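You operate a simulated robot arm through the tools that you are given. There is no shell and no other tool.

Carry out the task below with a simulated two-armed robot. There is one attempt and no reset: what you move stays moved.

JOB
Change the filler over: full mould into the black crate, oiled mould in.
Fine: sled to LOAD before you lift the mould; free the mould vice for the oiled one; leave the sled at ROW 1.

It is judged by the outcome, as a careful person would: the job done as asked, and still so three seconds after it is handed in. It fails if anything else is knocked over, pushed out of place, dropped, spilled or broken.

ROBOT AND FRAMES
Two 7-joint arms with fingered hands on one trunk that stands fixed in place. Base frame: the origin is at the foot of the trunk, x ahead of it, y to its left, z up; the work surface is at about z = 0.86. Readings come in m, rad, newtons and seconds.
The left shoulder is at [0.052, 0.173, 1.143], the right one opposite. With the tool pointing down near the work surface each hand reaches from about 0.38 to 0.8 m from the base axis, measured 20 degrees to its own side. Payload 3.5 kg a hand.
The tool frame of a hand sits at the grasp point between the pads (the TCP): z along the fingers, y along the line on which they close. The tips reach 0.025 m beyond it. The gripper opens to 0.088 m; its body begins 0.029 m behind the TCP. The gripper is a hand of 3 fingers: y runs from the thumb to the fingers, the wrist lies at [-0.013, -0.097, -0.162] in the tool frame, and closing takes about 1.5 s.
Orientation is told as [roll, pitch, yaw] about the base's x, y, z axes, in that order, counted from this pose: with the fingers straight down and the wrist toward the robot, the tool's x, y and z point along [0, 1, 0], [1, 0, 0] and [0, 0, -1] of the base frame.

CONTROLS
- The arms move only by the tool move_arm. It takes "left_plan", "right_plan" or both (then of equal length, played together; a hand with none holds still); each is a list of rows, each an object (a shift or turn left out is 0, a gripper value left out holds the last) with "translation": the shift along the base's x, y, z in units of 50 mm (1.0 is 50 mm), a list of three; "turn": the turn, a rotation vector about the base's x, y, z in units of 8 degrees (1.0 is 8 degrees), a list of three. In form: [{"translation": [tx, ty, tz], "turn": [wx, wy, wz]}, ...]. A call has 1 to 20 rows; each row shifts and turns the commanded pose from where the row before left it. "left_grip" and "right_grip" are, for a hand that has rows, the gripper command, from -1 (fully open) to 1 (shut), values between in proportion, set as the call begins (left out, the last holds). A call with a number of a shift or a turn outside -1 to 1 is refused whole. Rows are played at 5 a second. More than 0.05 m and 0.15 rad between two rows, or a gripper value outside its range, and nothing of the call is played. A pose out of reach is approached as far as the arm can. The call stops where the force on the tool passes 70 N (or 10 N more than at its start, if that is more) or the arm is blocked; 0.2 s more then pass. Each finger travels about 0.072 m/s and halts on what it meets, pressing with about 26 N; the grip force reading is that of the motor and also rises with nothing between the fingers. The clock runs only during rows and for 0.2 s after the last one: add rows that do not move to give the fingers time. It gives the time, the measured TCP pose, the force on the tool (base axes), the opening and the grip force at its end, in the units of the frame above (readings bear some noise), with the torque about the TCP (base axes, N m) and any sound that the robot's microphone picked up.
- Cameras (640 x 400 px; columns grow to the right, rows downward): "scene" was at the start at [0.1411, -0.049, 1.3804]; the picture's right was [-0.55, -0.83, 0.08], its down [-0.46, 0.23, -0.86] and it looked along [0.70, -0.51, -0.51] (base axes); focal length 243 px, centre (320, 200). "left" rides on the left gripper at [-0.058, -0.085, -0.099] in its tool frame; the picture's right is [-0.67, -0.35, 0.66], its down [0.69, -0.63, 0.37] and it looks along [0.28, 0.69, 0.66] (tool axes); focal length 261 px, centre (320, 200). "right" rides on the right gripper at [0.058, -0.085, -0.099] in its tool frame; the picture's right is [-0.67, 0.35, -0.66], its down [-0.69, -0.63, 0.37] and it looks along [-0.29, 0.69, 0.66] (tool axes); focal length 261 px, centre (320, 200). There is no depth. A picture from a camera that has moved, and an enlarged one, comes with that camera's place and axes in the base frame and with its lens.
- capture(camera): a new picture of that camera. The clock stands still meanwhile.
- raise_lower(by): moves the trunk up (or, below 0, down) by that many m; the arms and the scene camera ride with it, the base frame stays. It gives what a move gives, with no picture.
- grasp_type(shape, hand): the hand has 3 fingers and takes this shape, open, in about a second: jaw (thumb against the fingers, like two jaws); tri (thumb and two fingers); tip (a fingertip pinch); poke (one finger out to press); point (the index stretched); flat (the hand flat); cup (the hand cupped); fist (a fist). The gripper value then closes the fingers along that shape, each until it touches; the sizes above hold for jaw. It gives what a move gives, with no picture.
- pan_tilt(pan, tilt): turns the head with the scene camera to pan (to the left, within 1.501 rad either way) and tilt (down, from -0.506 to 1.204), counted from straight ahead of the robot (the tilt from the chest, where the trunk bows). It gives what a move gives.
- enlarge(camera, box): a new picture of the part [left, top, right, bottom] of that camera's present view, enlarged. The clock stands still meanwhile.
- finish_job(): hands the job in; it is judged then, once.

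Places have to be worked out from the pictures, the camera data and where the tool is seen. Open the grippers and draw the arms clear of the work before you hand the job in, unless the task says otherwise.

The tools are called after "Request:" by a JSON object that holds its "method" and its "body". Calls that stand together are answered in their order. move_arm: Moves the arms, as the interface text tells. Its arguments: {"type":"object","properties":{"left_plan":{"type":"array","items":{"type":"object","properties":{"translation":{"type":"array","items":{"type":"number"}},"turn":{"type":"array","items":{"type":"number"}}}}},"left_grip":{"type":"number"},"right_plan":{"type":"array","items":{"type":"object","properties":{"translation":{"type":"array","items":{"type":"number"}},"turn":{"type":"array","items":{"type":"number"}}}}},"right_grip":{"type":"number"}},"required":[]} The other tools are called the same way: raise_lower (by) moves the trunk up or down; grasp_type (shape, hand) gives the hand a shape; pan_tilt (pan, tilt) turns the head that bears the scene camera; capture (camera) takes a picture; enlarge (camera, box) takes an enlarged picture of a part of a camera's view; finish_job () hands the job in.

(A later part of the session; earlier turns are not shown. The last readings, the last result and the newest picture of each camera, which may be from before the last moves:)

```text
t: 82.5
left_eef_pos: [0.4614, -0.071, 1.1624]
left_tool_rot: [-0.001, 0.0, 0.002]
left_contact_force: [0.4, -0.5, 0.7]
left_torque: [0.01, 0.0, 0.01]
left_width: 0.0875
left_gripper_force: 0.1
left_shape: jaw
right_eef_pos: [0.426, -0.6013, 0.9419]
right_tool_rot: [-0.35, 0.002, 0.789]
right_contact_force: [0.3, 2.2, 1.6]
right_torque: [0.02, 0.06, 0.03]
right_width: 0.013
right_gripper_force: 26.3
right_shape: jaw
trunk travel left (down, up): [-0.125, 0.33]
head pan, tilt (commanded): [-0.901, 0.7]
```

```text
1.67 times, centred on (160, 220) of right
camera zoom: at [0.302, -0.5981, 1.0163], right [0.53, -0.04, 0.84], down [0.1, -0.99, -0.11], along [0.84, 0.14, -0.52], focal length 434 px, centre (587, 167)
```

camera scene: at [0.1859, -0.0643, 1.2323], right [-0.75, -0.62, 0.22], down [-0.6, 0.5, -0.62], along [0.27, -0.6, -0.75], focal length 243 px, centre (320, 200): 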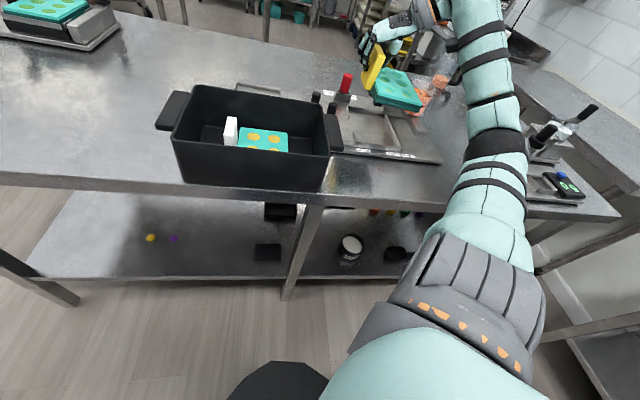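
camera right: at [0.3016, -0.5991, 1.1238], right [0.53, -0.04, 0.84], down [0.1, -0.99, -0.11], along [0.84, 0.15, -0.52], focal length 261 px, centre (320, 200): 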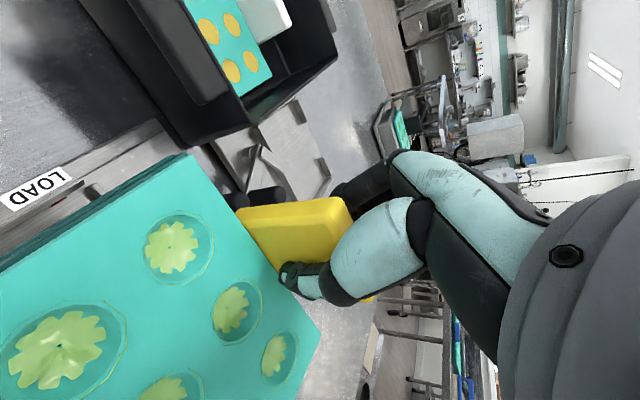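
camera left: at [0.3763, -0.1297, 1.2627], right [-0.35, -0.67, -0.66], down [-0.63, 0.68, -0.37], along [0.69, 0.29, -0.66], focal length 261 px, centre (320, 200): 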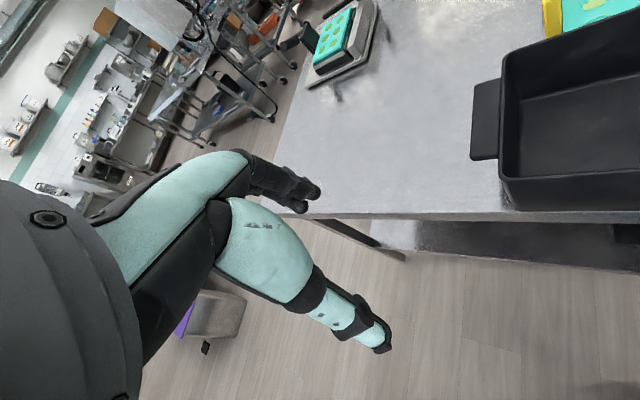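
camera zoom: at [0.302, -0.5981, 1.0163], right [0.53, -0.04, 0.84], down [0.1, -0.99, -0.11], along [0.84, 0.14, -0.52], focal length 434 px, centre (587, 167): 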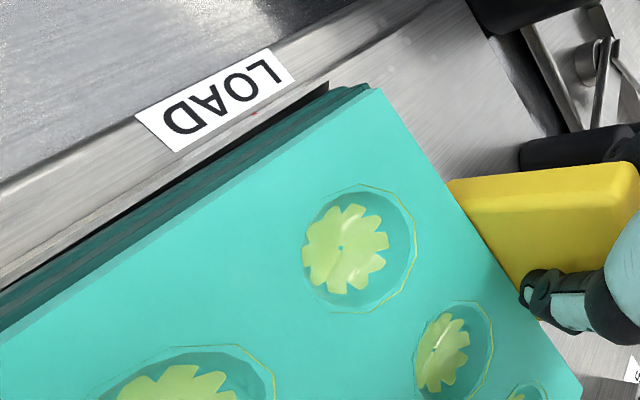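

A light contact at z≈0.942, 3–4 mm above the white seat height. I zoom in to see whether it's seated or catching a lip.

Request:
{"method": "enlarge", "body": {"camera": "scene", "box": [375, 110, 435, 160]}}

Request:
{"method": "enlarge", "body": {"camera": "right", "box": [60, 120, 220, 250]}}

Request:
{"method": "enlarge", "body": {"camera": "right", "box": [200, 140, 330, 340]}}

```text
8.00 times, centred on (405, 135) of scene
camera zoom: at [0.1859, -0.0636, 1.2324], right [-0.75, -0.62, 0.22], down [-0.6, 0.5, -0.62], along [0.27, -0.6, -0.75], focal length 1946 px, centre (-360, 720)
```

zoom: 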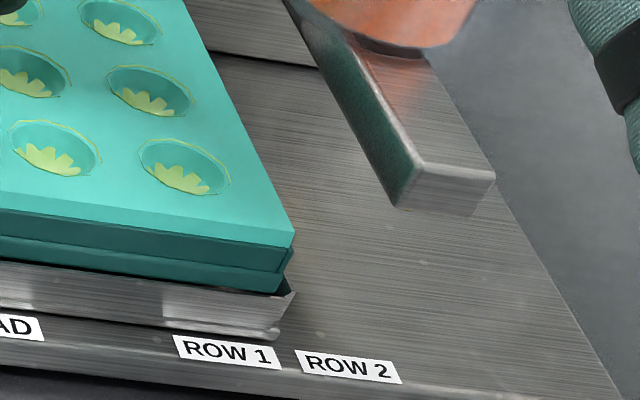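

```text
3.08 times, centred on (140, 185) of right
camera zoom: at [0.302, -0.5981, 1.0163], right [0.53, -0.04, 0.84], down [0.1, -0.99, -0.11], along [0.84, 0.14, -0.52], focal length 802 px, centre (874, 246)
```

zoom: 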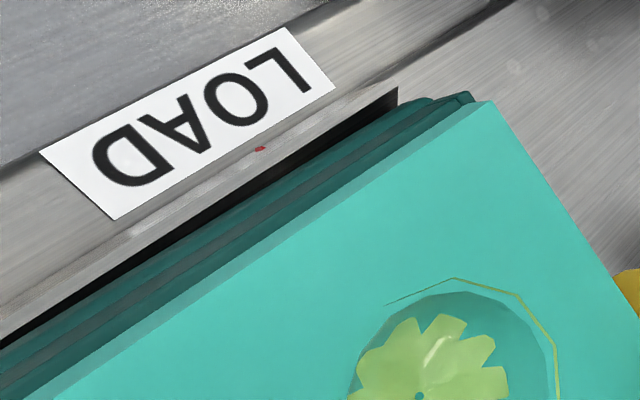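

```text
2.00 times, centred on (265, 240) of right
camera zoom: at [0.302, -0.5981, 1.0163], right [0.53, -0.04, 0.84], down [0.1, -0.99, -0.11], along [0.84, 0.14, -0.52], focal length 521 px, centre (430, 120)
```

zoom: 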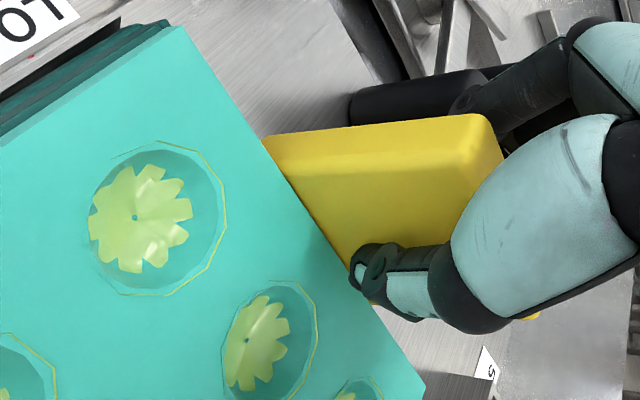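

Just ~4 mm short of the seat height with very light force. I continue down in 1–1.5 mm rows, watching the force.

Request:
{"method": "move_arm", "body": {"right_plan": [{"translation": [0, 0, -0.03]}, {"translation": [0, 0, -0.02]}, {"translation": [0, 0, 0]}]}}

Request:
{"method": "enlarge", "body": {"camera": "scene", "box": [375, 110, 435, 160]}}

Request:
{"method": "enlarge", "body": {"camera": "right", "box": [60, 120, 220, 250]}}

```text
t: 83.3
left_eef_pos: [0.4614, -0.0729, 1.1659]
left_tool_rot: [-0.001, -0.001, 0.001]
left_contact_force: [0.8, -0.3, 0.1]
left_torque: [-0.03, 0.01, -0.01]
left_width: 0.0877
left_gripper_force: 0.1
left_shape: jaw
right_eef_pos: [0.4254, -0.6006, 0.9408]
right_tool_rot: [-0.349, 0.001, 0.79]
right_contact_force: [1.5, 2.9, 0.8]
right_torque: [0.05, 0.04, 0.0]
right_width: 0.0132
right_gripper_force: 26.3
right_shape: jaw
trunk travel left (down, up): [-0.125, 0.33]
head pan, tilt (commanded): [-0.901, 0.7]
```

```text
8.00 times, centred on (405, 135) of scene
camera zoom: at [0.1861, -0.0633, 1.2323], right [-0.75, -0.62, 0.22], down [-0.6, 0.5, -0.62], along [0.27, -0.6, -0.75], focal length 1946 px, centre (-360, 720)
```

zoom: 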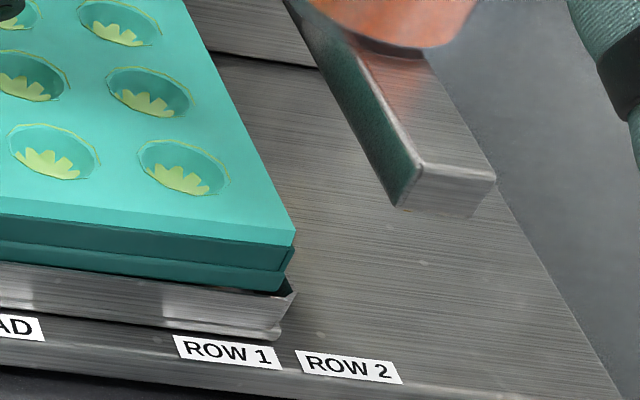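

```text
3.08 times, centred on (140, 185) of right
camera zoom: at [0.302, -0.5982, 1.0137], right [0.53, -0.04, 0.84], down [0.1, -0.99, -0.11], along [0.84, 0.14, -0.52], focal length 802 px, centre (874, 246)
```

zoom: 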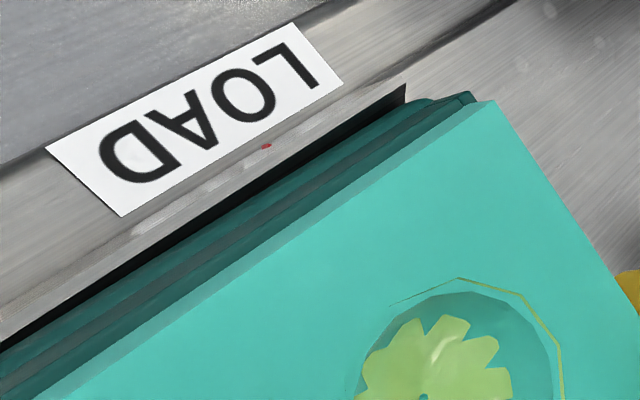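

There's a small sideways push (~3 N toward +s), so something is just touching. I look at the handle's foot and the left lip.

Request:
{"method": "enlarge", "body": {"camera": "scene", "box": [355, 95, 405, 150]}}

Request:
{"method": "enlarge", "body": {"camera": "scene", "box": [320, 50, 450, 170]}}

```text
7.27 times, centred on (380, 122) of scene
camera zoom: at [0.1861, -0.0633, 1.2323], right [-0.75, -0.62, 0.22], down [-0.6, 0.5, -0.62], along [0.27, -0.6, -0.75], focal length 1769 px, centre (-116, 764)
```

zoom: 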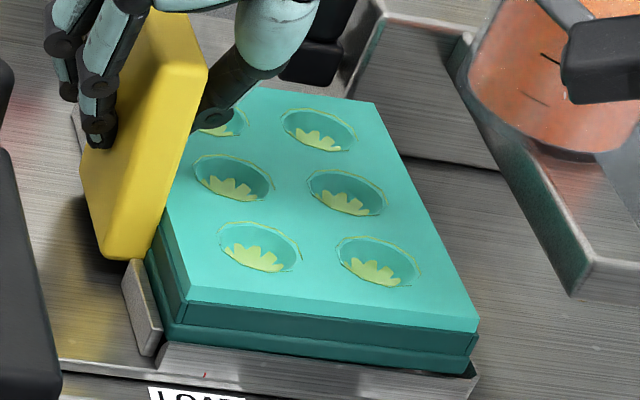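

```text
3.33 times, centred on (385, 110) of scene
camera zoom: at [0.1861, -0.0633, 1.2323], right [-0.75, -0.62, 0.22], down [-0.6, 0.5, -0.62], along [0.27, -0.6, -0.75], focal length 811 px, centre (103, 500)
```

zoom: 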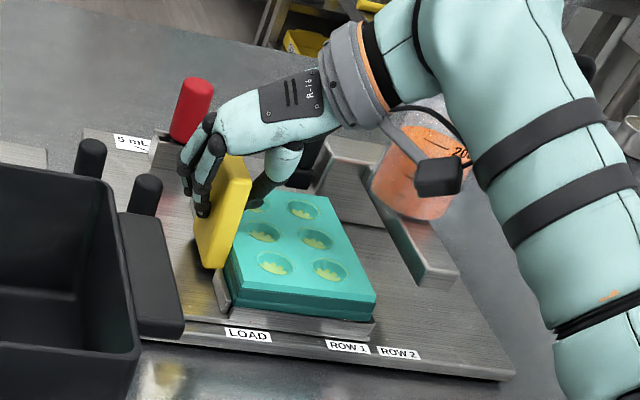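

I suspect a small lateral mismatch between mould and tray. I raise it 20 mm again so I can see the tray lips and the red index clearly.

Request:
{"method": "move_arm", "body": {"right_plan": [{"translation": [0, 0, 0.1]}, {"translation": [0, 0, 0.15]}, {"translation": [0, 0, 0.2]}, {"translation": [0, 0, 0.15]}, {"translation": [0, 0, 0]}]}}

Request:
{"method": "enlarge", "body": {"camera": "scene", "box": [355, 95, 435, 160]}}

Request:
{"method": "enlarge", "body": {"camera": "scene", "box": [355, 130, 415, 160]}}

Request:
{"method": "enlarge", "body": {"camera": "right", "box": [0, 120, 260, 330]}}

```text
t: 84.5
left_eef_pos: [0.4606, -0.0723, 1.1634]
left_tool_rot: [0.001, -0.003, 0.003]
left_contact_force: [0.0, -0.3, 0.6]
left_torque: [-0.02, -0.02, 0.01]
left_width: 0.0873
left_gripper_force: 0.0
left_shape: jaw
right_eef_pos: [0.4251, -0.6024, 0.9706]
right_tool_rot: [-0.35, 0.002, 0.791]
right_contact_force: [0.2, 0.0, -1.4]
right_torque: [0.04, -0.04, 0.0]
right_width: 0.0131
right_gripper_force: 25.9
right_shape: jaw
trunk travel left (down, up): [-0.125, 0.33]
head pan, tilt (commanded): [-0.901, 0.7]
```

```text
6.15 times, centred on (395, 128) of scene
camera zoom: at [0.186, -0.0643, 1.2323], right [-0.75, -0.62, 0.22], down [-0.6, 0.5, -0.62], along [0.27, -0.6, -0.75], focal length 1497 px, centre (-142, 646)
```

zoom: 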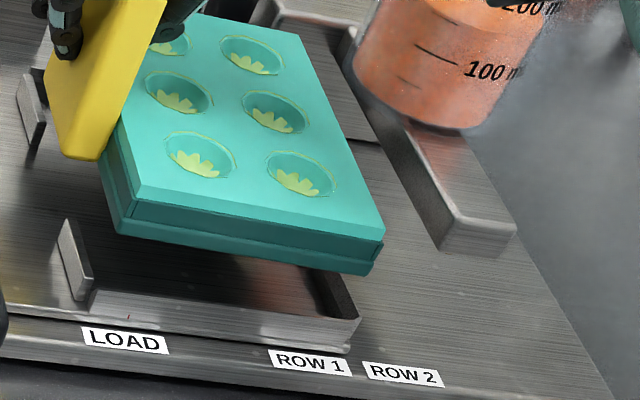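

```text
10.67 times, centred on (385, 145) of scene
camera zoom: at [0.186, -0.0643, 1.2323], right [-0.75, -0.62, 0.22], down [-0.6, 0.5, -0.62], along [0.27, -0.6, -0.75], focal length 2594 px, centre (-373, 787)
```

zoom: 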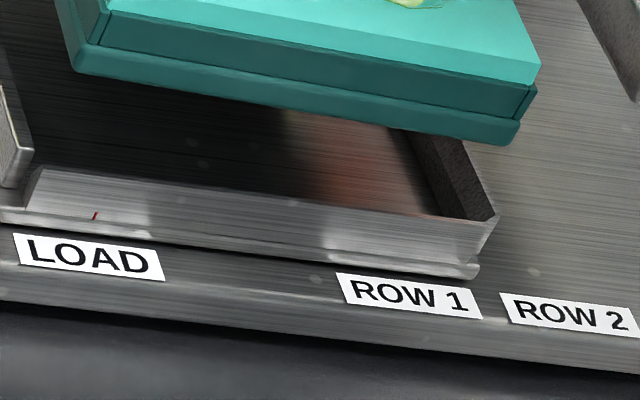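

```text
1.90 times, centred on (130, 225) of right
camera zoom: at [0.3016, -0.5996, 1.043], right [0.53, -0.04, 0.84], down [0.1, -0.99, -0.11], along [0.84, 0.15, -0.52], focal length 496 px, centre (682, 152)
```

zoom: 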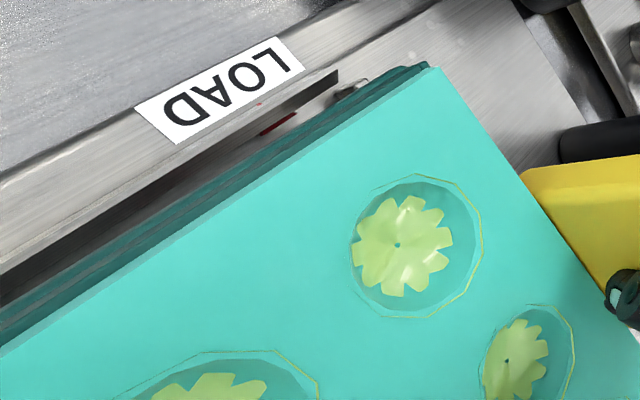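

Now it's clear: the red index sits exactly at LOAD, the mould lies inside the tray's lips, and it droops ~1° at its far end, so that end simply touched the floor first. I lower again with a 1 mm shift along +w and continue gently to the seat height.

Request:
{"method": "move_arm", "body": {"right_plan": [{"translation": [0.014, -0.014, -0.15]}, {"translation": [0, 0, -0.2]}, {"translation": [0, 0, -0.15]}, {"translation": [0, 0, -0.08]}, {"translation": [0, 0, -0.04]}, {"translation": [0, 0, 0]}]}}

Request:
{"method": "enlarge", "body": {"camera": "scene", "box": [355, 95, 435, 160]}}

```text
t: 85.9
left_eef_pos: [0.4622, -0.0721, 1.1635]
left_tool_rot: [-0.003, -0.001, 0.001]
left_contact_force: [-0.4, 0.2, -0.1]
left_torque: [0.0, 0.0, -0.01]
left_width: 0.0876
left_gripper_force: 0.0
left_shape: jaw
right_eef_pos: [0.4261, -0.6018, 0.9389]
right_tool_rot: [-0.349, 0.001, 0.79]
right_contact_force: [0.5, 0.9, 0.2]
right_torque: [0.06, -0.06, 0.04]
right_width: 0.0131
right_gripper_force: 25.8
right_shape: jaw
trunk travel left (down, up): [-0.125, 0.33]
head pan, tilt (commanded): [-0.901, 0.7]
```

```text
6.15 times, centred on (395, 128) of scene
camera zoom: at [0.186, -0.0639, 1.2323], right [-0.75, -0.62, 0.22], down [-0.6, 0.5, -0.62], along [0.27, -0.6, -0.75], focal length 1497 px, centre (-142, 646)
```

zoom: 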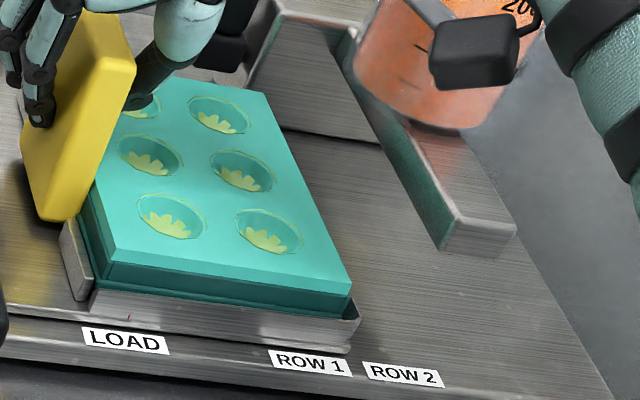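

Now it has slipped down between the lips with almost no force (z 0.939). I press on in 1–1.5 mm rows until it firmly seats.

Request:
{"method": "move_arm", "body": {"right_plan": [{"translation": [0, 0, -0.03]}, {"translation": [0, 0, -0.03]}, {"translation": [0, 0, 0]}]}}

Request:
{"method": "enlarge", "body": {"camera": "scene", "box": [355, 95, 435, 160]}}

Request:
{"method": "enlarge", "body": {"camera": "right", "box": [0, 120, 260, 330]}}

```text
t: 86.7
left_eef_pos: [0.4614, -0.0727, 1.1634]
left_tool_rot: [-0.001, 0.0, 0.002]
left_contact_force: [0.2, 0.5, 0.7]
left_torque: [0.04, -0.03, 0.0]
left_width: 0.0876
left_gripper_force: 0.1
left_shape: jaw
right_eef_pos: [0.4257, -0.6028, 0.9355]
right_tool_rot: [-0.35, 0.002, 0.79]
right_contact_force: [-0.2, -0.2, -1.5]
right_torque: [0.04, -0.03, 0.03]
right_width: 0.0132
right_gripper_force: 26.3
right_shape: jaw
trunk travel left (down, up): [-0.125, 0.33]
head pan, tilt (commanded): [-0.901, 0.7]
```

```text
6.15 times, centred on (395, 128) of scene
camera zoom: at [0.186, -0.0643, 1.2323], right [-0.75, -0.62, 0.22], down [-0.6, 0.5, -0.62], along [0.27, -0.6, -0.75], focal length 1497 px, centre (-142, 646)
```

zoom: 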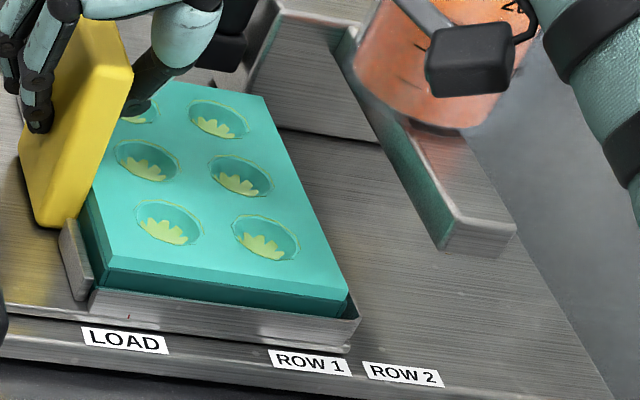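

```text
1.90 times, centred on (130, 225) of right
camera zoom: at [0.3024, -0.5995, 1.0091], right [0.53, -0.04, 0.84], down [0.1, -0.99, -0.11], along [0.84, 0.15, -0.52], focal length 496 px, centre (682, 152)
```

zoom: 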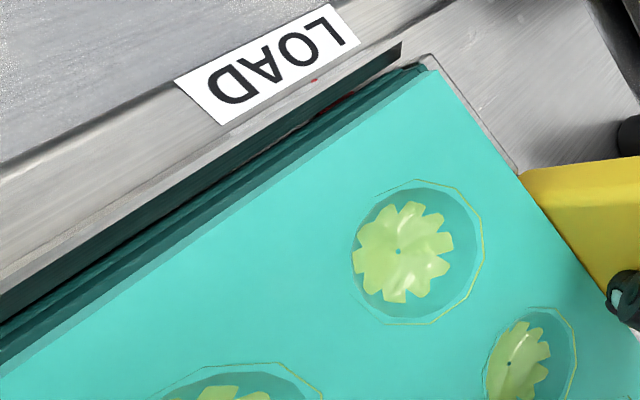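

It is now well within the lips and still hanging free (−1.5 N). Continue down gently to the floor of the tray.

Request:
{"method": "move_arm", "body": {"right_plan": [{"translation": [0, 0, -0.03]}, {"translation": [0, 0, -0.03]}, {"translation": [0, 0, 0]}]}}

Request:
{"method": "enlarge", "body": {"camera": "scene", "box": [355, 95, 435, 160]}}

```text
t: 87.5
left_eef_pos: [0.4601, -0.0718, 1.1633]
left_tool_rot: [-0.003, -0.001, 0.002]
left_contact_force: [-0.2, -0.3, 0.2]
left_torque: [-0.01, -0.02, 0.03]
left_width: 0.0876
left_gripper_force: 0.0
left_shape: jaw
right_eef_pos: [0.4258, -0.6016, 0.9352]
right_tool_rot: [-0.35, -0.001, 0.789]
right_contact_force: [2.1, -1.9, 10.2]
right_torque: [-0.06, -0.08, 0.01]
right_width: 0.0135
right_gripper_force: 26.1
right_shape: jaw
trunk travel left (down, up): [-0.125, 0.33]
head pan, tilt (commanded): [-0.901, 0.7]
```

```text
6.15 times, centred on (395, 128) of scene
camera zoom: at [0.1852, -0.0632, 1.2326], right [-0.75, -0.62, 0.22], down [-0.6, 0.5, -0.62], along [0.28, -0.6, -0.75], focal length 1497 px, centre (-142, 646)
```

zoom: 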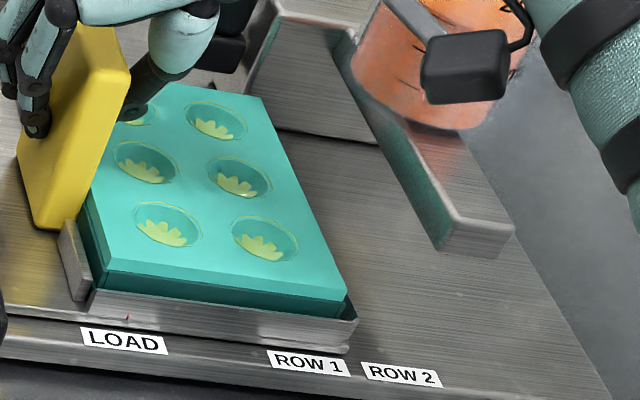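

10 N upward at z≈0.935: the oiled mould is seated in the sled's tray. I relieve the pressure and open the fingers.

Request:
{"method": "move_arm", "body": {"right_plan": [{"translation": [0, 0, 0.05]}, {"translation": [0, 0, 0]}]}}

Request:
{"method": "move_arm", "body": {"right_plan": [{"translation": [0, 0, 0]}, {"translation": [0, 0, 0]}, {"translation": [0, 0, 0]}, {"translation": [0, 0, 0]}], "right_grip": 0.0}}

Request:
{"method": "enlarge", "body": {"camera": "scene", "box": [345, 80, 435, 160]}}

Request:
{"method": "capture", "body": {"camera": "right"}}

```text
t: 88.1
left_eef_pos: [0.4595, -0.0721, 1.1637]
left_tool_rot: [0.0, 0.0, -0.001]
left_contact_force: [0.0, -1.3, 0.5]
left_torque: [0.02, 0.0, -0.03]
left_width: 0.0875
left_gripper_force: 0.1
left_shape: jaw
right_eef_pos: [0.4256, -0.601, 0.935]
right_tool_rot: [-0.349, 0.001, 0.788]
right_contact_force: [1.3, 1.5, 0.6]
right_torque: [0.03, -0.03, 0.01]
right_width: 0.0135
right_gripper_force: 25.8
right_shape: jaw
trunk travel left (down, up): [-0.125, 0.33]
head pan, tilt (commanded): [-0.901, 0.7]
```

```text
t: 89.1
left_eef_pos: [0.461, -0.073, 1.1642]
left_tool_rot: [0.0, 0.0, 0.002]
left_contact_force: [0.0, 0.2, 1.0]
left_torque: [-0.01, 0.01, -0.04]
left_width: 0.0875
left_gripper_force: 0.0
left_shape: jaw
right_eef_pos: [0.426, -0.6029, 0.9337]
right_tool_rot: [-0.349, 0.002, 0.792]
right_contact_force: [-1.7, -2.5, 0.6]
right_torque: [0.06, -0.01, -0.03]
right_width: 0.0427
right_gripper_force: 0.2
right_shape: jaw
trunk travel left (down, up): [-0.125, 0.33]
head pan, tilt (commanded): [-0.901, 0.7]
```

```text
5.00 times, centred on (390, 120) of scene
camera zoom: at [0.1855, -0.0645, 1.2324], right [-0.75, -0.62, 0.22], down [-0.6, 0.51, -0.62], along [0.27, -0.6, -0.75], focal length 1216 px, centre (-30, 600)
```

zoom: 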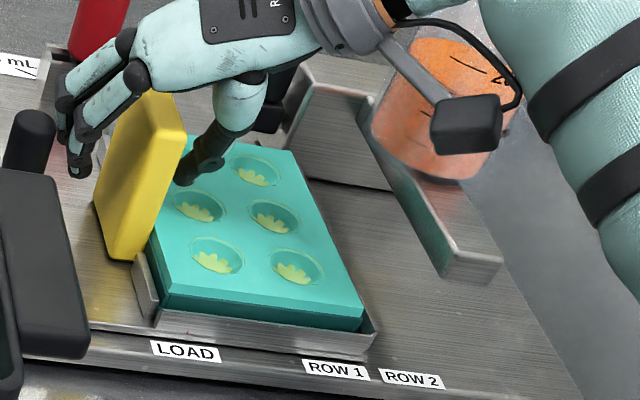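

```text
taken
camera right: at [0.302, -0.5998, 1.0086], right [0.53, -0.04, 0.84], down [0.1, -0.99, -0.11], along [0.84, 0.15, -0.52], focal length 261 px, centre (320, 200)
```

right: 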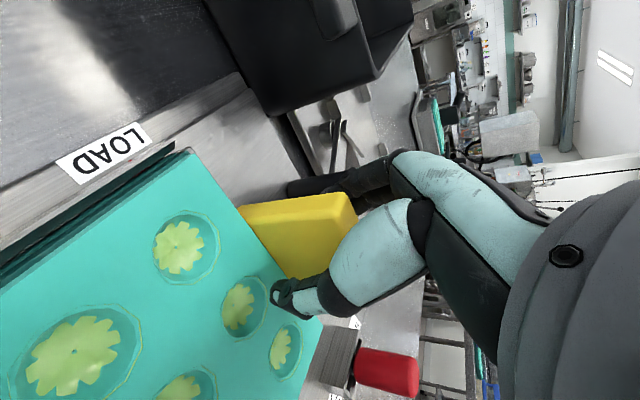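

Released; a finger seems to lightly touch the sled knob, so I narrow the opening slightly and raise the hand straight up.

Request:
{"method": "move_arm", "body": {"right_plan": [{"translation": [0, 0, 0]}, {"translation": [0, 0, 0]}, {"translation": [0, 0, 0.2]}, {"translation": [0, 0, 0.4]}, {"translation": [0, 0, 0.6]}, {"translation": [0, 0, 0.7]}, {"translation": [0, 0, 0.5]}, {"translation": [0, 0, 0]}], "right_grip": 0.15}}

Request:
{"method": "capture", "body": {"camera": "right"}}

Request:
{"method": "enlarge", "body": {"camera": "scene", "box": [290, 40, 450, 170]}}

```text
t: 90.9
left_eef_pos: [0.4601, -0.0733, 1.1619]
left_tool_rot: [0.0, 0.001, 0.003]
left_contact_force: [-0.7, 0.2, -0.3]
left_torque: [0.0, 0.03, 0.02]
left_width: 0.0874
left_gripper_force: 0.0
left_shape: jaw
right_eef_pos: [0.4259, -0.6024, 1.0564]
right_tool_rot: [-0.348, 0.001, 0.791]
right_contact_force: [0.3, -0.1, 0.1]
right_torque: [-0.01, 0.01, -0.03]
right_width: 0.0377
right_gripper_force: 0.0
right_shape: jaw
trunk travel left (down, up): [-0.125, 0.33]
head pan, tilt (commanded): [-0.901, 0.7]
```

```text
taken
camera right: at [0.3025, -0.5997, 1.1288], right [0.53, -0.04, 0.84], down [0.1, -0.99, -0.11], along [0.84, 0.15, -0.52], focal length 261 px, centre (320, 200)
```

right: 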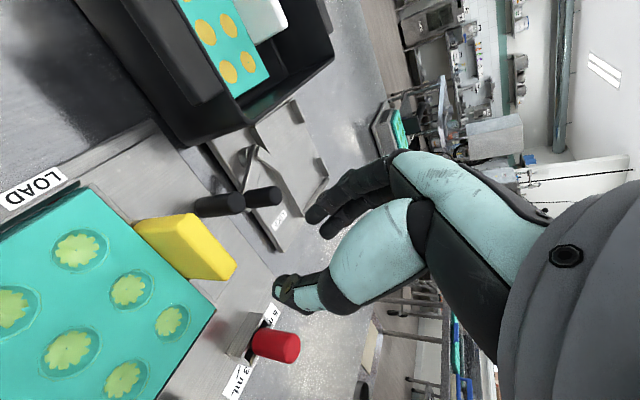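

```text
3.08 times, centred on (370, 105) of scene
camera zoom: at [0.1859, -0.0643, 1.2323], right [-0.75, -0.62, 0.22], down [-0.6, 0.5, -0.62], along [0.27, -0.6, -0.75], focal length 748 px, centre (166, 492)
```

zoom: 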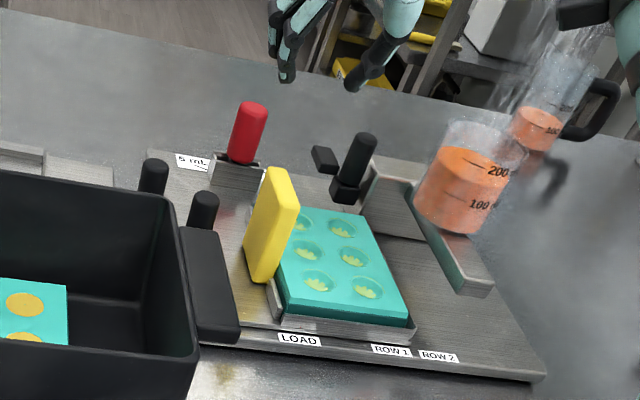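

The oiled mould sits properly in the tray. Now the sled must go to ROW 1 (~86 mm toward −s). I close the fingers and come down on the +s side of the sled knob, between it and the opened latch knob, first stopping above to check.

Request:
{"method": "move_arm", "body": {"right_plan": [{"translation": [0.4, 0.41, 0]}, {"translation": [0.4, 0.41, 0]}, {"translation": [0.4, 0.408, 0]}, {"translation": [0, 0, -0.6]}, {"translation": [0, 0, -0.6]}, {"translation": [0, 0, 0]}, {"translation": [0, 0, 0]}], "right_grip": 1.0}}

Request:
{"method": "capture", "body": {"camera": "right"}}

Request:
{"method": "enlarge", "body": {"camera": "scene", "box": [280, 40, 400, 150]}}

```text
t: 92.5
left_eef_pos: [0.4608, -0.0725, 1.1625]
left_tool_rot: [0.0, -0.002, 0.002]
left_contact_force: [0.0, -0.4, -0.4]
left_torque: [-0.01, 0.0, -0.04]
left_width: 0.0877
left_gripper_force: 0.1
left_shape: jaw
right_eef_pos: [0.4857, -0.5414, 0.9959]
right_tool_rot: [-0.349, 0.002, 0.79]
right_contact_force: [0.1, 0.3, 0.6]
right_torque: [0.0, 0.04, -0.02]
right_width: 0.0001
right_gripper_force: 26.4
right_shape: jaw
trunk travel left (down, up): [-0.125, 0.33]
head pan, tilt (commanded): [-0.901, 0.7]
```

```text
taken
camera right: at [0.3623, -0.5391, 1.068], right [0.53, -0.04, 0.84], down [0.1, -0.99, -0.11], along [0.84, 0.15, -0.52], focal length 261 px, centre (320, 200)
```

right: 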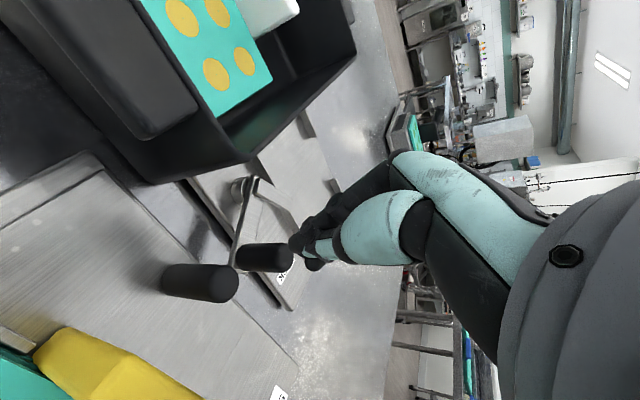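

```text
3.64 times, centred on (340, 95) of scene
camera zoom: at [0.1859, -0.0643, 1.2323], right [-0.75, -0.62, 0.22], down [-0.6, 0.5, -0.62], along [0.27, -0.6, -0.75], focal length 884 px, centre (247, 582)
```

zoom: 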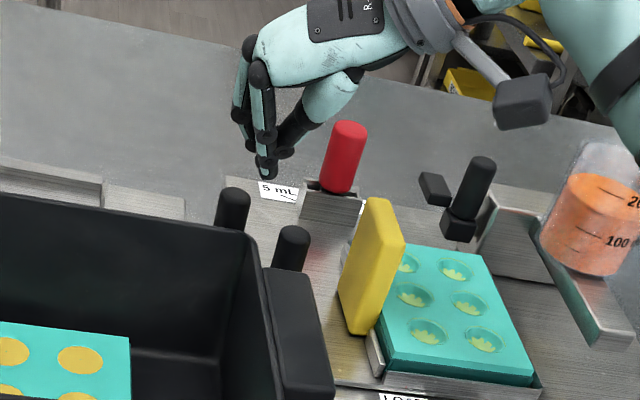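

The two knobs leave about 5 mm clearance around the closed fingertips. I shift ~5 mm toward −w for more room and descend slowly.

Request:
{"method": "move_arm", "body": {"right_plan": [{"translation": [-0.085, 0.066, 0]}, {"translation": [0, 0, -0.4]}, {"translation": [0, 0, -0.4]}, {"translation": [0, 0, -0.3]}, {"translation": [0, 0, 0]}]}}

Request:
{"method": "capture", "body": {"camera": "right"}}

Request:
{"method": "enlarge", "body": {"camera": "scene", "box": [290, 50, 380, 140]}}

```text
t: 93.7
left_eef_pos: [0.4616, -0.0729, 1.1639]
left_tool_rot: [0.001, 0.001, 0.001]
left_contact_force: [-0.2, 0.0, 0.1]
left_torque: [0.03, 0.01, 0.01]
left_width: 0.0875
left_gripper_force: 0.1
left_shape: jaw
right_eef_pos: [0.4817, -0.5377, 0.9402]
right_tool_rot: [-0.349, 0.001, 0.792]
right_contact_force: [0.3, 0.4, 0.1]
right_torque: [-0.03, 0.0, 0.0]
right_width: 0.0
right_gripper_force: 25.9
right_shape: jaw
trunk travel left (down, up): [-0.125, 0.33]
head pan, tilt (commanded): [-0.901, 0.7]
```

```text
taken
camera right: at [0.3578, -0.535, 1.0128], right [0.53, -0.04, 0.84], down [0.1, -0.99, -0.11], along [0.84, 0.15, -0.52], focal length 261 px, centre (320, 200)
```

right: 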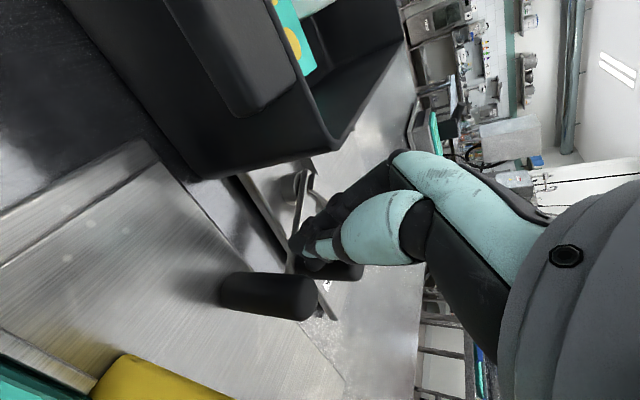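

```text
4.44 times, centred on (335, 95) of scene
camera zoom: at [0.1859, -0.064, 1.2323], right [-0.75, -0.62, 0.22], down [-0.6, 0.5, -0.62], along [0.27, -0.6, -0.75], focal length 1081 px, centre (253, 667)
```

zoom: 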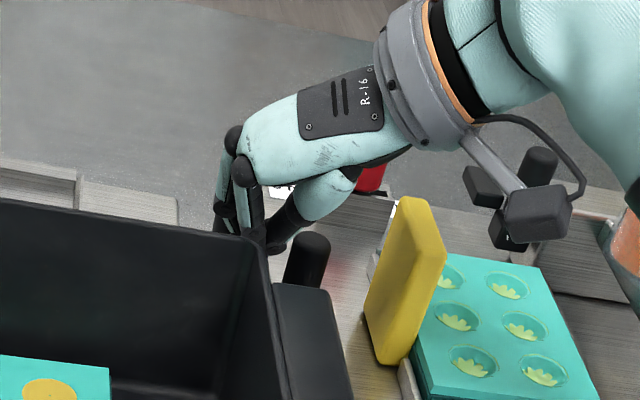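

No contact and fingertips already beside the knob. I lower another ~22 mm, then push toward −s in small rows.

Request:
{"method": "move_arm", "body": {"right_plan": [{"translation": [0, 0, -0.25]}, {"translation": [0, 0, -0.2]}, {"translation": [0, 0, 0]}]}}

Request:
{"method": "move_arm", "body": {"right_plan": [{"translation": [-0.1, -0.1, 0]}, {"translation": [-0.12, -0.12, 0]}, {"translation": [-0.12, -0.12, 0]}, {"translation": [0, 0, 0]}]}}

Request:
{"method": "capture", "body": {"camera": "right"}}

Request:
{"method": "enlarge", "body": {"camera": "scene", "box": [300, 50, 450, 165]}}

```text
t: 94.5
left_eef_pos: [0.4596, -0.0718, 1.1647]
left_tool_rot: [0.001, 0.0, 0.002]
left_contact_force: [0.2, 0.1, 1.2]
left_torque: [-0.01, -0.01, -0.02]
left_width: 0.088
left_gripper_force: 0.1
left_shape: jaw
right_eef_pos: [0.4817, -0.5364, 0.9169]
right_tool_rot: [-0.351, 0.002, 0.79]
right_contact_force: [-0.1, -0.6, -0.5]
right_torque: [0.0, -0.02, 0.04]
right_width: 0.0
right_gripper_force: 25.9
right_shape: jaw
trunk travel left (down, up): [-0.125, 0.33]
head pan, tilt (commanded): [-0.901, 0.7]
```

```text
t: 95.5
left_eef_pos: [0.4618, -0.0716, 1.1632]
left_tool_rot: [0.0, 0.001, 0.003]
left_contact_force: [0.1, -0.4, -0.2]
left_torque: [0.01, -0.01, -0.02]
left_width: 0.0879
left_gripper_force: 0.0
left_shape: jaw
right_eef_pos: [0.4629, -0.5545, 0.9182]
right_tool_rot: [-0.35, 0.001, 0.788]
right_contact_force: [-0.4, 1.3, -0.6]
right_torque: [-0.02, 0.02, -0.01]
right_width: 0.0001
right_gripper_force: 26.0
right_shape: jaw
trunk travel left (down, up): [-0.125, 0.33]
head pan, tilt (commanded): [-0.901, 0.7]
```

```text
taken
camera right: at [0.3409, -0.552, 0.9911], right [0.53, -0.04, 0.84], down [0.1, -0.99, -0.11], along [0.84, 0.14, -0.52], focal length 261 px, centre (320, 200)
```

right: 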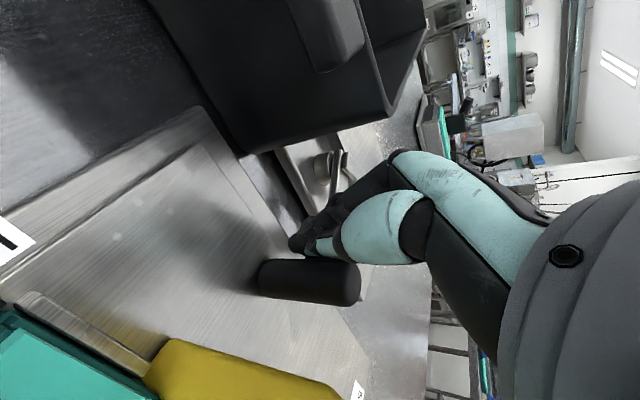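

```text
3.48 times, centred on (375, 108) of scene
camera zoom: at [0.1859, -0.0637, 1.2323], right [-0.75, -0.62, 0.22], down [-0.6, 0.5, -0.62], along [0.27, -0.6, -0.75], focal length 846 px, centre (129, 522)
```

zoom: 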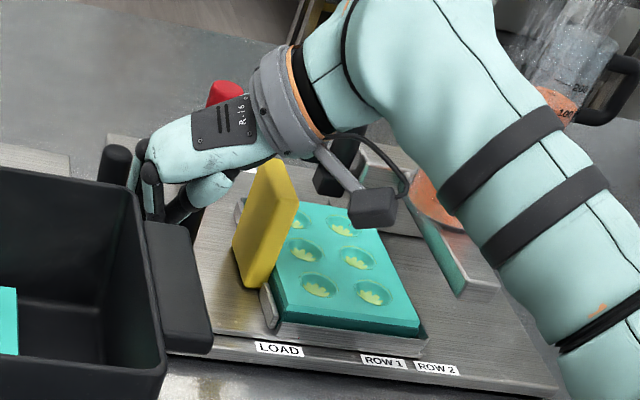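

The sled is moving (about 18 mm so far) with little force. I keep pushing, also easing ~6 mm toward +w to stay centred on the knob.

Request:
{"method": "move_arm", "body": {"right_plan": [{"translation": [-0.113, -0.17, 0]}, {"translation": [-0.113, -0.17, 0]}, {"translation": [-0.113, -0.17, 0]}, {"translation": [0, 0, 0]}]}}

Request:
{"method": "capture", "body": {"camera": "right"}}

Request:
{"method": "enlarge", "body": {"camera": "scene", "box": [300, 50, 450, 165]}}

```text
t: 96.5
left_eef_pos: [0.4618, -0.0729, 1.1628]
left_tool_rot: [-0.002, 0.001, 0.004]
left_contact_force: [-1.3, 1.0, -0.1]
left_torque: [0.04, -0.02, -0.02]
left_width: 0.0873
left_gripper_force: 0.0
left_shape: jaw
right_eef_pos: [0.4469, -0.5799, 0.9187]
right_tool_rot: [-0.351, 0.002, 0.791]
right_contact_force: [-1.3, 2.4, 0.3]
right_torque: [-0.04, -0.01, -0.05]
right_width: 0.0
right_gripper_force: 26.4
right_shape: jaw
trunk travel left (down, up): [-0.125, 0.33]
head pan, tilt (commanded): [-0.901, 0.7]
```

```text
taken
camera right: at [0.3237, -0.5771, 0.9915], right [0.53, -0.04, 0.84], down [0.1, -0.99, -0.11], along [0.84, 0.14, -0.52], focal length 261 px, centre (320, 200)
```

right: 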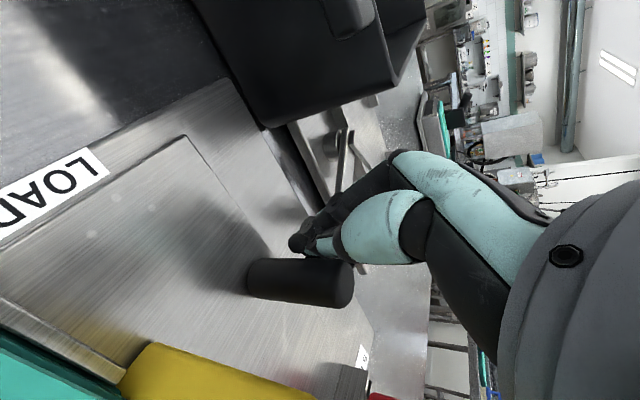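

```text
3.48 times, centred on (375, 108) of scene
camera zoom: at [0.1857, -0.0635, 1.2324], right [-0.75, -0.62, 0.22], down [-0.6, 0.5, -0.62], along [0.27, -0.6, -0.75], focal length 846 px, centre (129, 522)
```

zoom: 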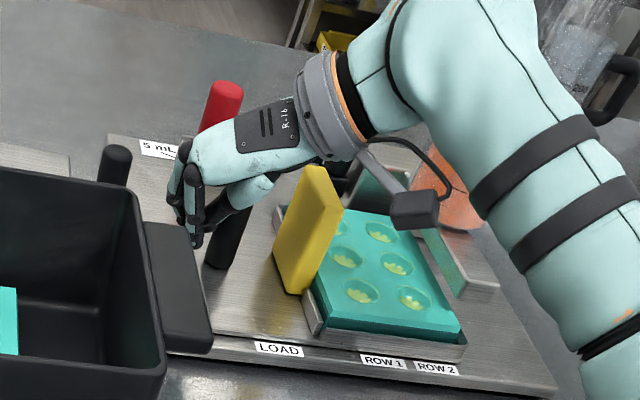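

About 48 mm along. I check the red index against the ROW 1 label.

Request:
{"method": "enlarge", "body": {"camera": "scene", "box": [365, 130, 440, 165]}}

```text
8.53 times, centred on (402, 148) of scene
camera zoom: at [0.1857, -0.0635, 1.2324], right [-0.75, -0.62, 0.22], down [-0.6, 0.5, -0.62], along [0.27, -0.6, -0.75], focal length 2076 px, centre (-384, 648)
```

zoom: 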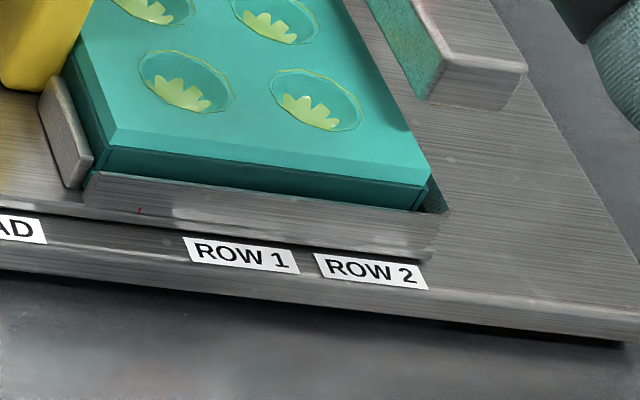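

The index is ~37 mm short of ROW 1. I push another 30 mm, then fine-tune.

Request:
{"method": "move_arm", "body": {"right_plan": [{"translation": [-0.12, -0.12, 0]}, {"translation": [-0.12, -0.12, 0]}, {"translation": [-0.1, -0.1, 0]}, {"translation": [-0.08, -0.08, 0]}, {"translation": [0, 0, 0]}]}}

Request:
{"method": "enlarge", "body": {"camera": "scene", "box": [365, 130, 440, 165]}}

Request:
{"method": "enlarge", "body": {"camera": "scene", "box": [300, 50, 450, 165]}}

```text
t: 97.7
left_eef_pos: [0.4616, -0.0722, 1.1641]
left_tool_rot: [0.0, 0.0, 0.0]
left_contact_force: [-0.8, -0.7, 0.8]
left_torque: [0.0, -0.03, -0.01]
left_width: 0.0876
left_gripper_force: 0.1
left_shape: jaw
right_eef_pos: [0.4269, -0.6012, 0.9186]
right_tool_rot: [-0.349, 0.002, 0.79]
right_contact_force: [-0.2, 0.1, -0.4]
right_torque: [0.0, -0.03, 0.0]
right_width: 0.0
right_gripper_force: 25.9
right_shape: jaw
trunk travel left (down, up): [-0.125, 0.33]
head pan, tilt (commanded): [-0.901, 0.7]
```

```text
8.53 times, centred on (402, 148) of scene
camera zoom: at [0.186, -0.0642, 1.2323], right [-0.75, -0.62, 0.22], down [-0.6, 0.5, -0.62], along [0.27, -0.6, -0.75], focal length 2076 px, centre (-384, 648)
```

zoom: 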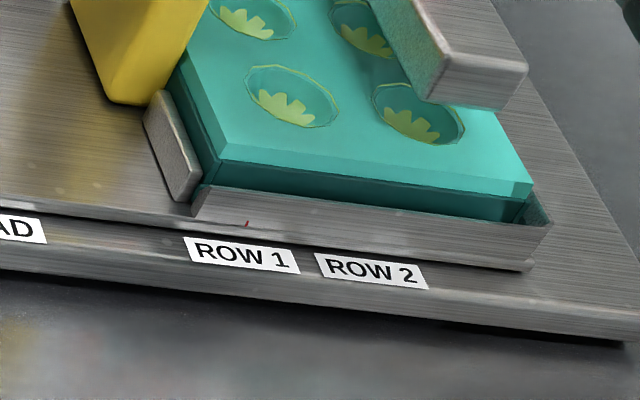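

```text
3.48 times, centred on (375, 108) of scene
camera zoom: at [0.186, -0.0642, 1.2323], right [-0.75, -0.62, 0.22], down [-0.6, 0.5, -0.62], along [0.27, -0.6, -0.75], focal length 846 px, centre (129, 522)
```

zoom: 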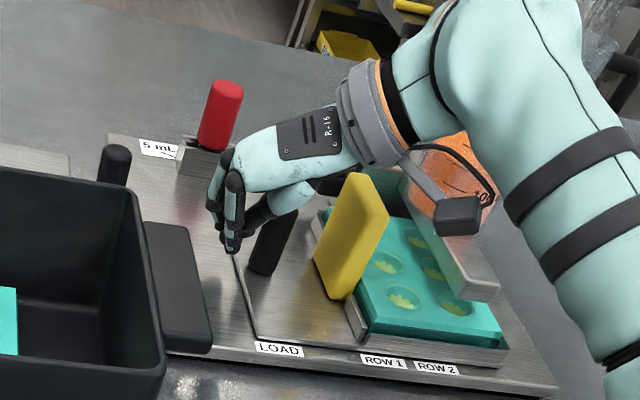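

The red index is now exactly on ROW 1; the sled even clicked slightly ahead of my fingers. I lift the hand straight up and withdraw.

Request:
{"method": "move_arm", "body": {"right_plan": [{"translation": [0.03, 0.03, 0.1]}, {"translation": [0, 0, 0.4]}, {"translation": [0, 0, 0.7]}, {"translation": [0, 0, 0.8]}, {"translation": [0, 0, 0.8]}, {"translation": [0, 0, 0]}]}}

Request:
{"method": "enlarge", "body": {"camera": "scene", "box": [360, 90, 440, 165]}}

Request:
{"method": "capture", "body": {"camera": "right"}}

Request:
{"method": "capture", "body": {"camera": "scene"}}

```text
t: 99.1
left_eef_pos: [0.4611, -0.0729, 1.1634]
left_tool_rot: [-0.002, 0.0, 0.0]
left_contact_force: [1.1, -0.5, 0.7]
left_torque: [0.02, -0.02, -0.02]
left_width: 0.0874
left_gripper_force: 0.1
left_shape: jaw
right_eef_pos: [0.4286, -0.6003, 1.0582]
right_tool_rot: [-0.35, 0.001, 0.79]
right_contact_force: [0.8, -0.5, 0.8]
right_torque: [0.02, 0.02, 0.03]
right_width: 0.0
right_gripper_force: 25.7
right_shape: jaw
trunk travel left (down, up): [-0.125, 0.33]
head pan, tilt (commanded): [-0.901, 0.7]
```

```text
5.33 times, centred on (400, 128) of scene
camera zoom: at [0.1859, -0.0645, 1.2323], right [-0.75, -0.62, 0.22], down [-0.6, 0.51, -0.62], along [0.27, -0.6, -0.75], focal length 1297 px, centre (-107, 587)
```

zoom: 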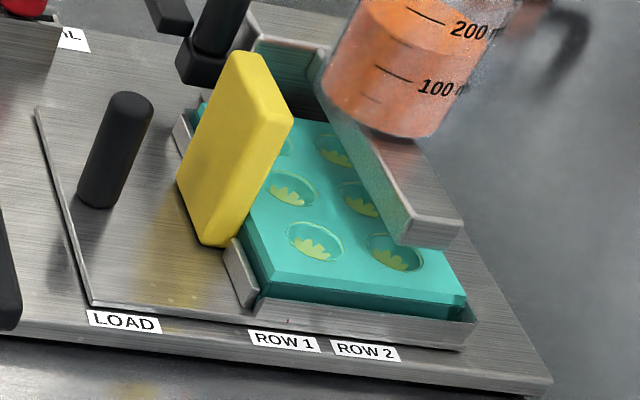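

```text
taken
camera right: at [0.3044, -0.5981, 1.1308], right [0.53, -0.04, 0.84], down [0.1, -0.99, -0.11], along [0.84, 0.15, -0.52], focal length 261 px, centre (320, 200)
```

right: 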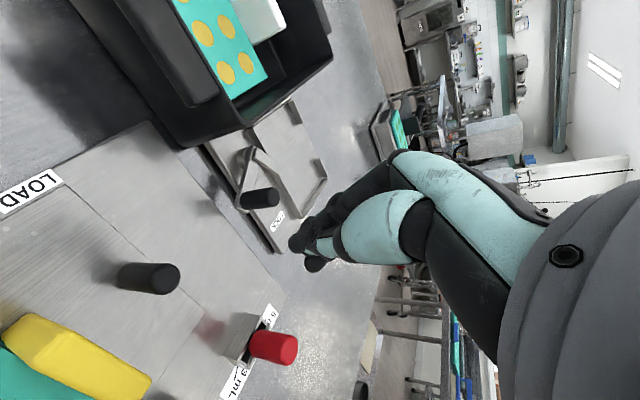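

```text
taken
camera scene: at [0.1859, -0.0645, 1.2323], right [-0.75, -0.62, 0.22], down [-0.6, 0.51, -0.62], along [0.27, -0.6, -0.75], focal length 243 px, centre (320, 200)
```

scene: 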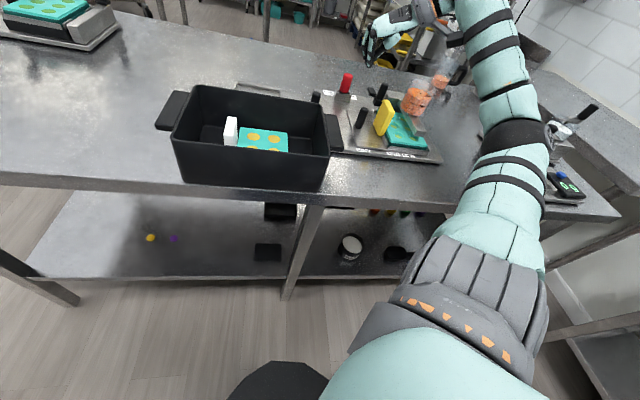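

All in place. I draw the right arm up and back from the work, opening the gripper, then check everything once more.

Request:
{"method": "move_arm", "body": {"right_plan": [{"translation": [0, 0, 0.7]}, {"translation": [0, 0, 0.7]}, {"translation": [-0.5, 0.5, 0.3]}, {"translation": [-0.5, 0.5, 0.3]}, {"translation": [-0.5, 0.5, 0.2]}, {"translation": [-0.5, 0.5, 0]}, {"translation": [-0.4, 0.4, 0]}, {"translation": [0, 0, 0]}, {"translation": [0, 0, 0]}], "right_grip": -1.0}}

Request:
{"method": "raise_lower", "body": {"by": 0.1}}

Request:
{"method": "capture", "body": {"camera": "scene"}}

Request:
{"method": "enlarge", "body": {"camera": "scene", "box": [310, 110, 430, 200]}}

Request:
{"method": "enlarge", "body": {"camera": "scene", "box": [180, 110, 330, 230]}}

```text
t: 101.1
left_eef_pos: [0.4613, -0.0722, 1.1633]
left_tool_rot: [-0.001, -0.001, 0.003]
left_contact_force: [0.6, 0.0, 0.2]
left_torque: [0.0, -0.03, -0.02]
left_width: 0.0875
left_gripper_force: 0.0
left_shape: jaw
right_eef_pos: [0.308, -0.4779, 1.1691]
right_tool_rot: [-0.349, 0.001, 0.791]
right_contact_force: [-0.5, -0.6, 0.1]
right_torque: [-0.03, 0.01, -0.04]
right_width: 0.0876
right_gripper_force: 0.0
right_shape: jaw
trunk travel left (down, up): [-0.125, 0.33]
head pan, tilt (commanded): [-0.901, 0.7]
```

```text
t: 102.5
left_eef_pos: [0.461, -0.0723, 1.2623]
left_tool_rot: [-0.001, 0.002, 0.002]
left_contact_force: [0.5, 0.0, 0.5]
left_torque: [0.02, 0.02, 0.02]
left_width: 0.0875
left_gripper_force: 0.0
left_shape: jaw
right_eef_pos: [0.3085, -0.4811, 1.2678]
right_tool_rot: [-0.348, 0.004, 0.792]
right_contact_force: [0.7, -0.4, 0.9]
right_torque: [-0.03, 0.03, -0.01]
right_width: 0.0876
right_gripper_force: 0.1
right_shape: jaw
trunk travel left (down, up): [-0.225, 0.23]
head pan, tilt (commanded): [-0.901, 0.7]
```

```text
taken
camera scene: at [0.1146, -0.0642, 1.3587], right [-0.78, -0.62, 0.11], down [-0.5, 0.5, -0.7], along [0.38, -0.6, -0.7], focal length 243 px, centre (320, 200)
```

scene: 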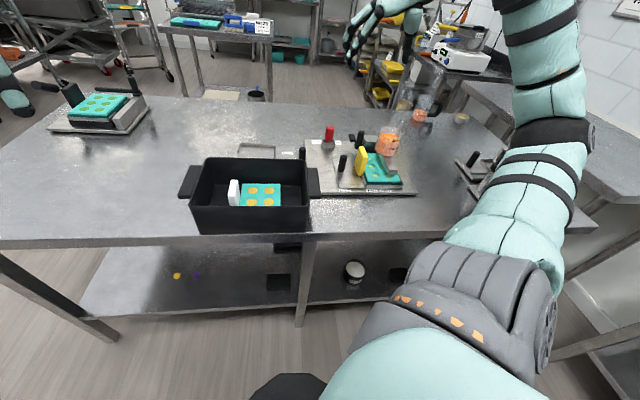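

```text
4.44 times, centred on (370, 155) of scene
camera zoom: at [0.1146, -0.0642, 1.3587], right [-0.78, -0.62, 0.11], down [-0.5, 0.5, -0.7], along [0.38, -0.6, -0.7], focal length 1081 px, centre (98, 400)
```

zoom: 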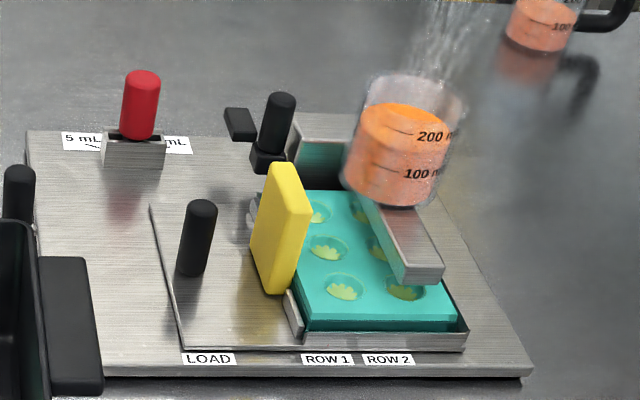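

```text
3.33 times, centred on (255, 170) of scene
camera zoom: at [0.1146, -0.0642, 1.3587], right [-0.78, -0.62, 0.11], down [-0.5, 0.5, -0.7], along [0.38, -0.6, -0.7], focal length 811 px, centre (537, 300)
```

zoom: 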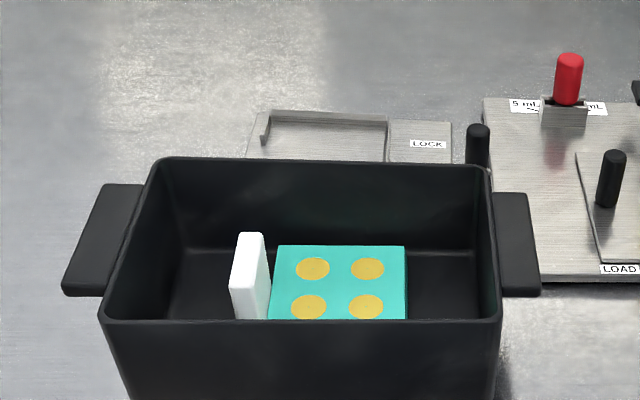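

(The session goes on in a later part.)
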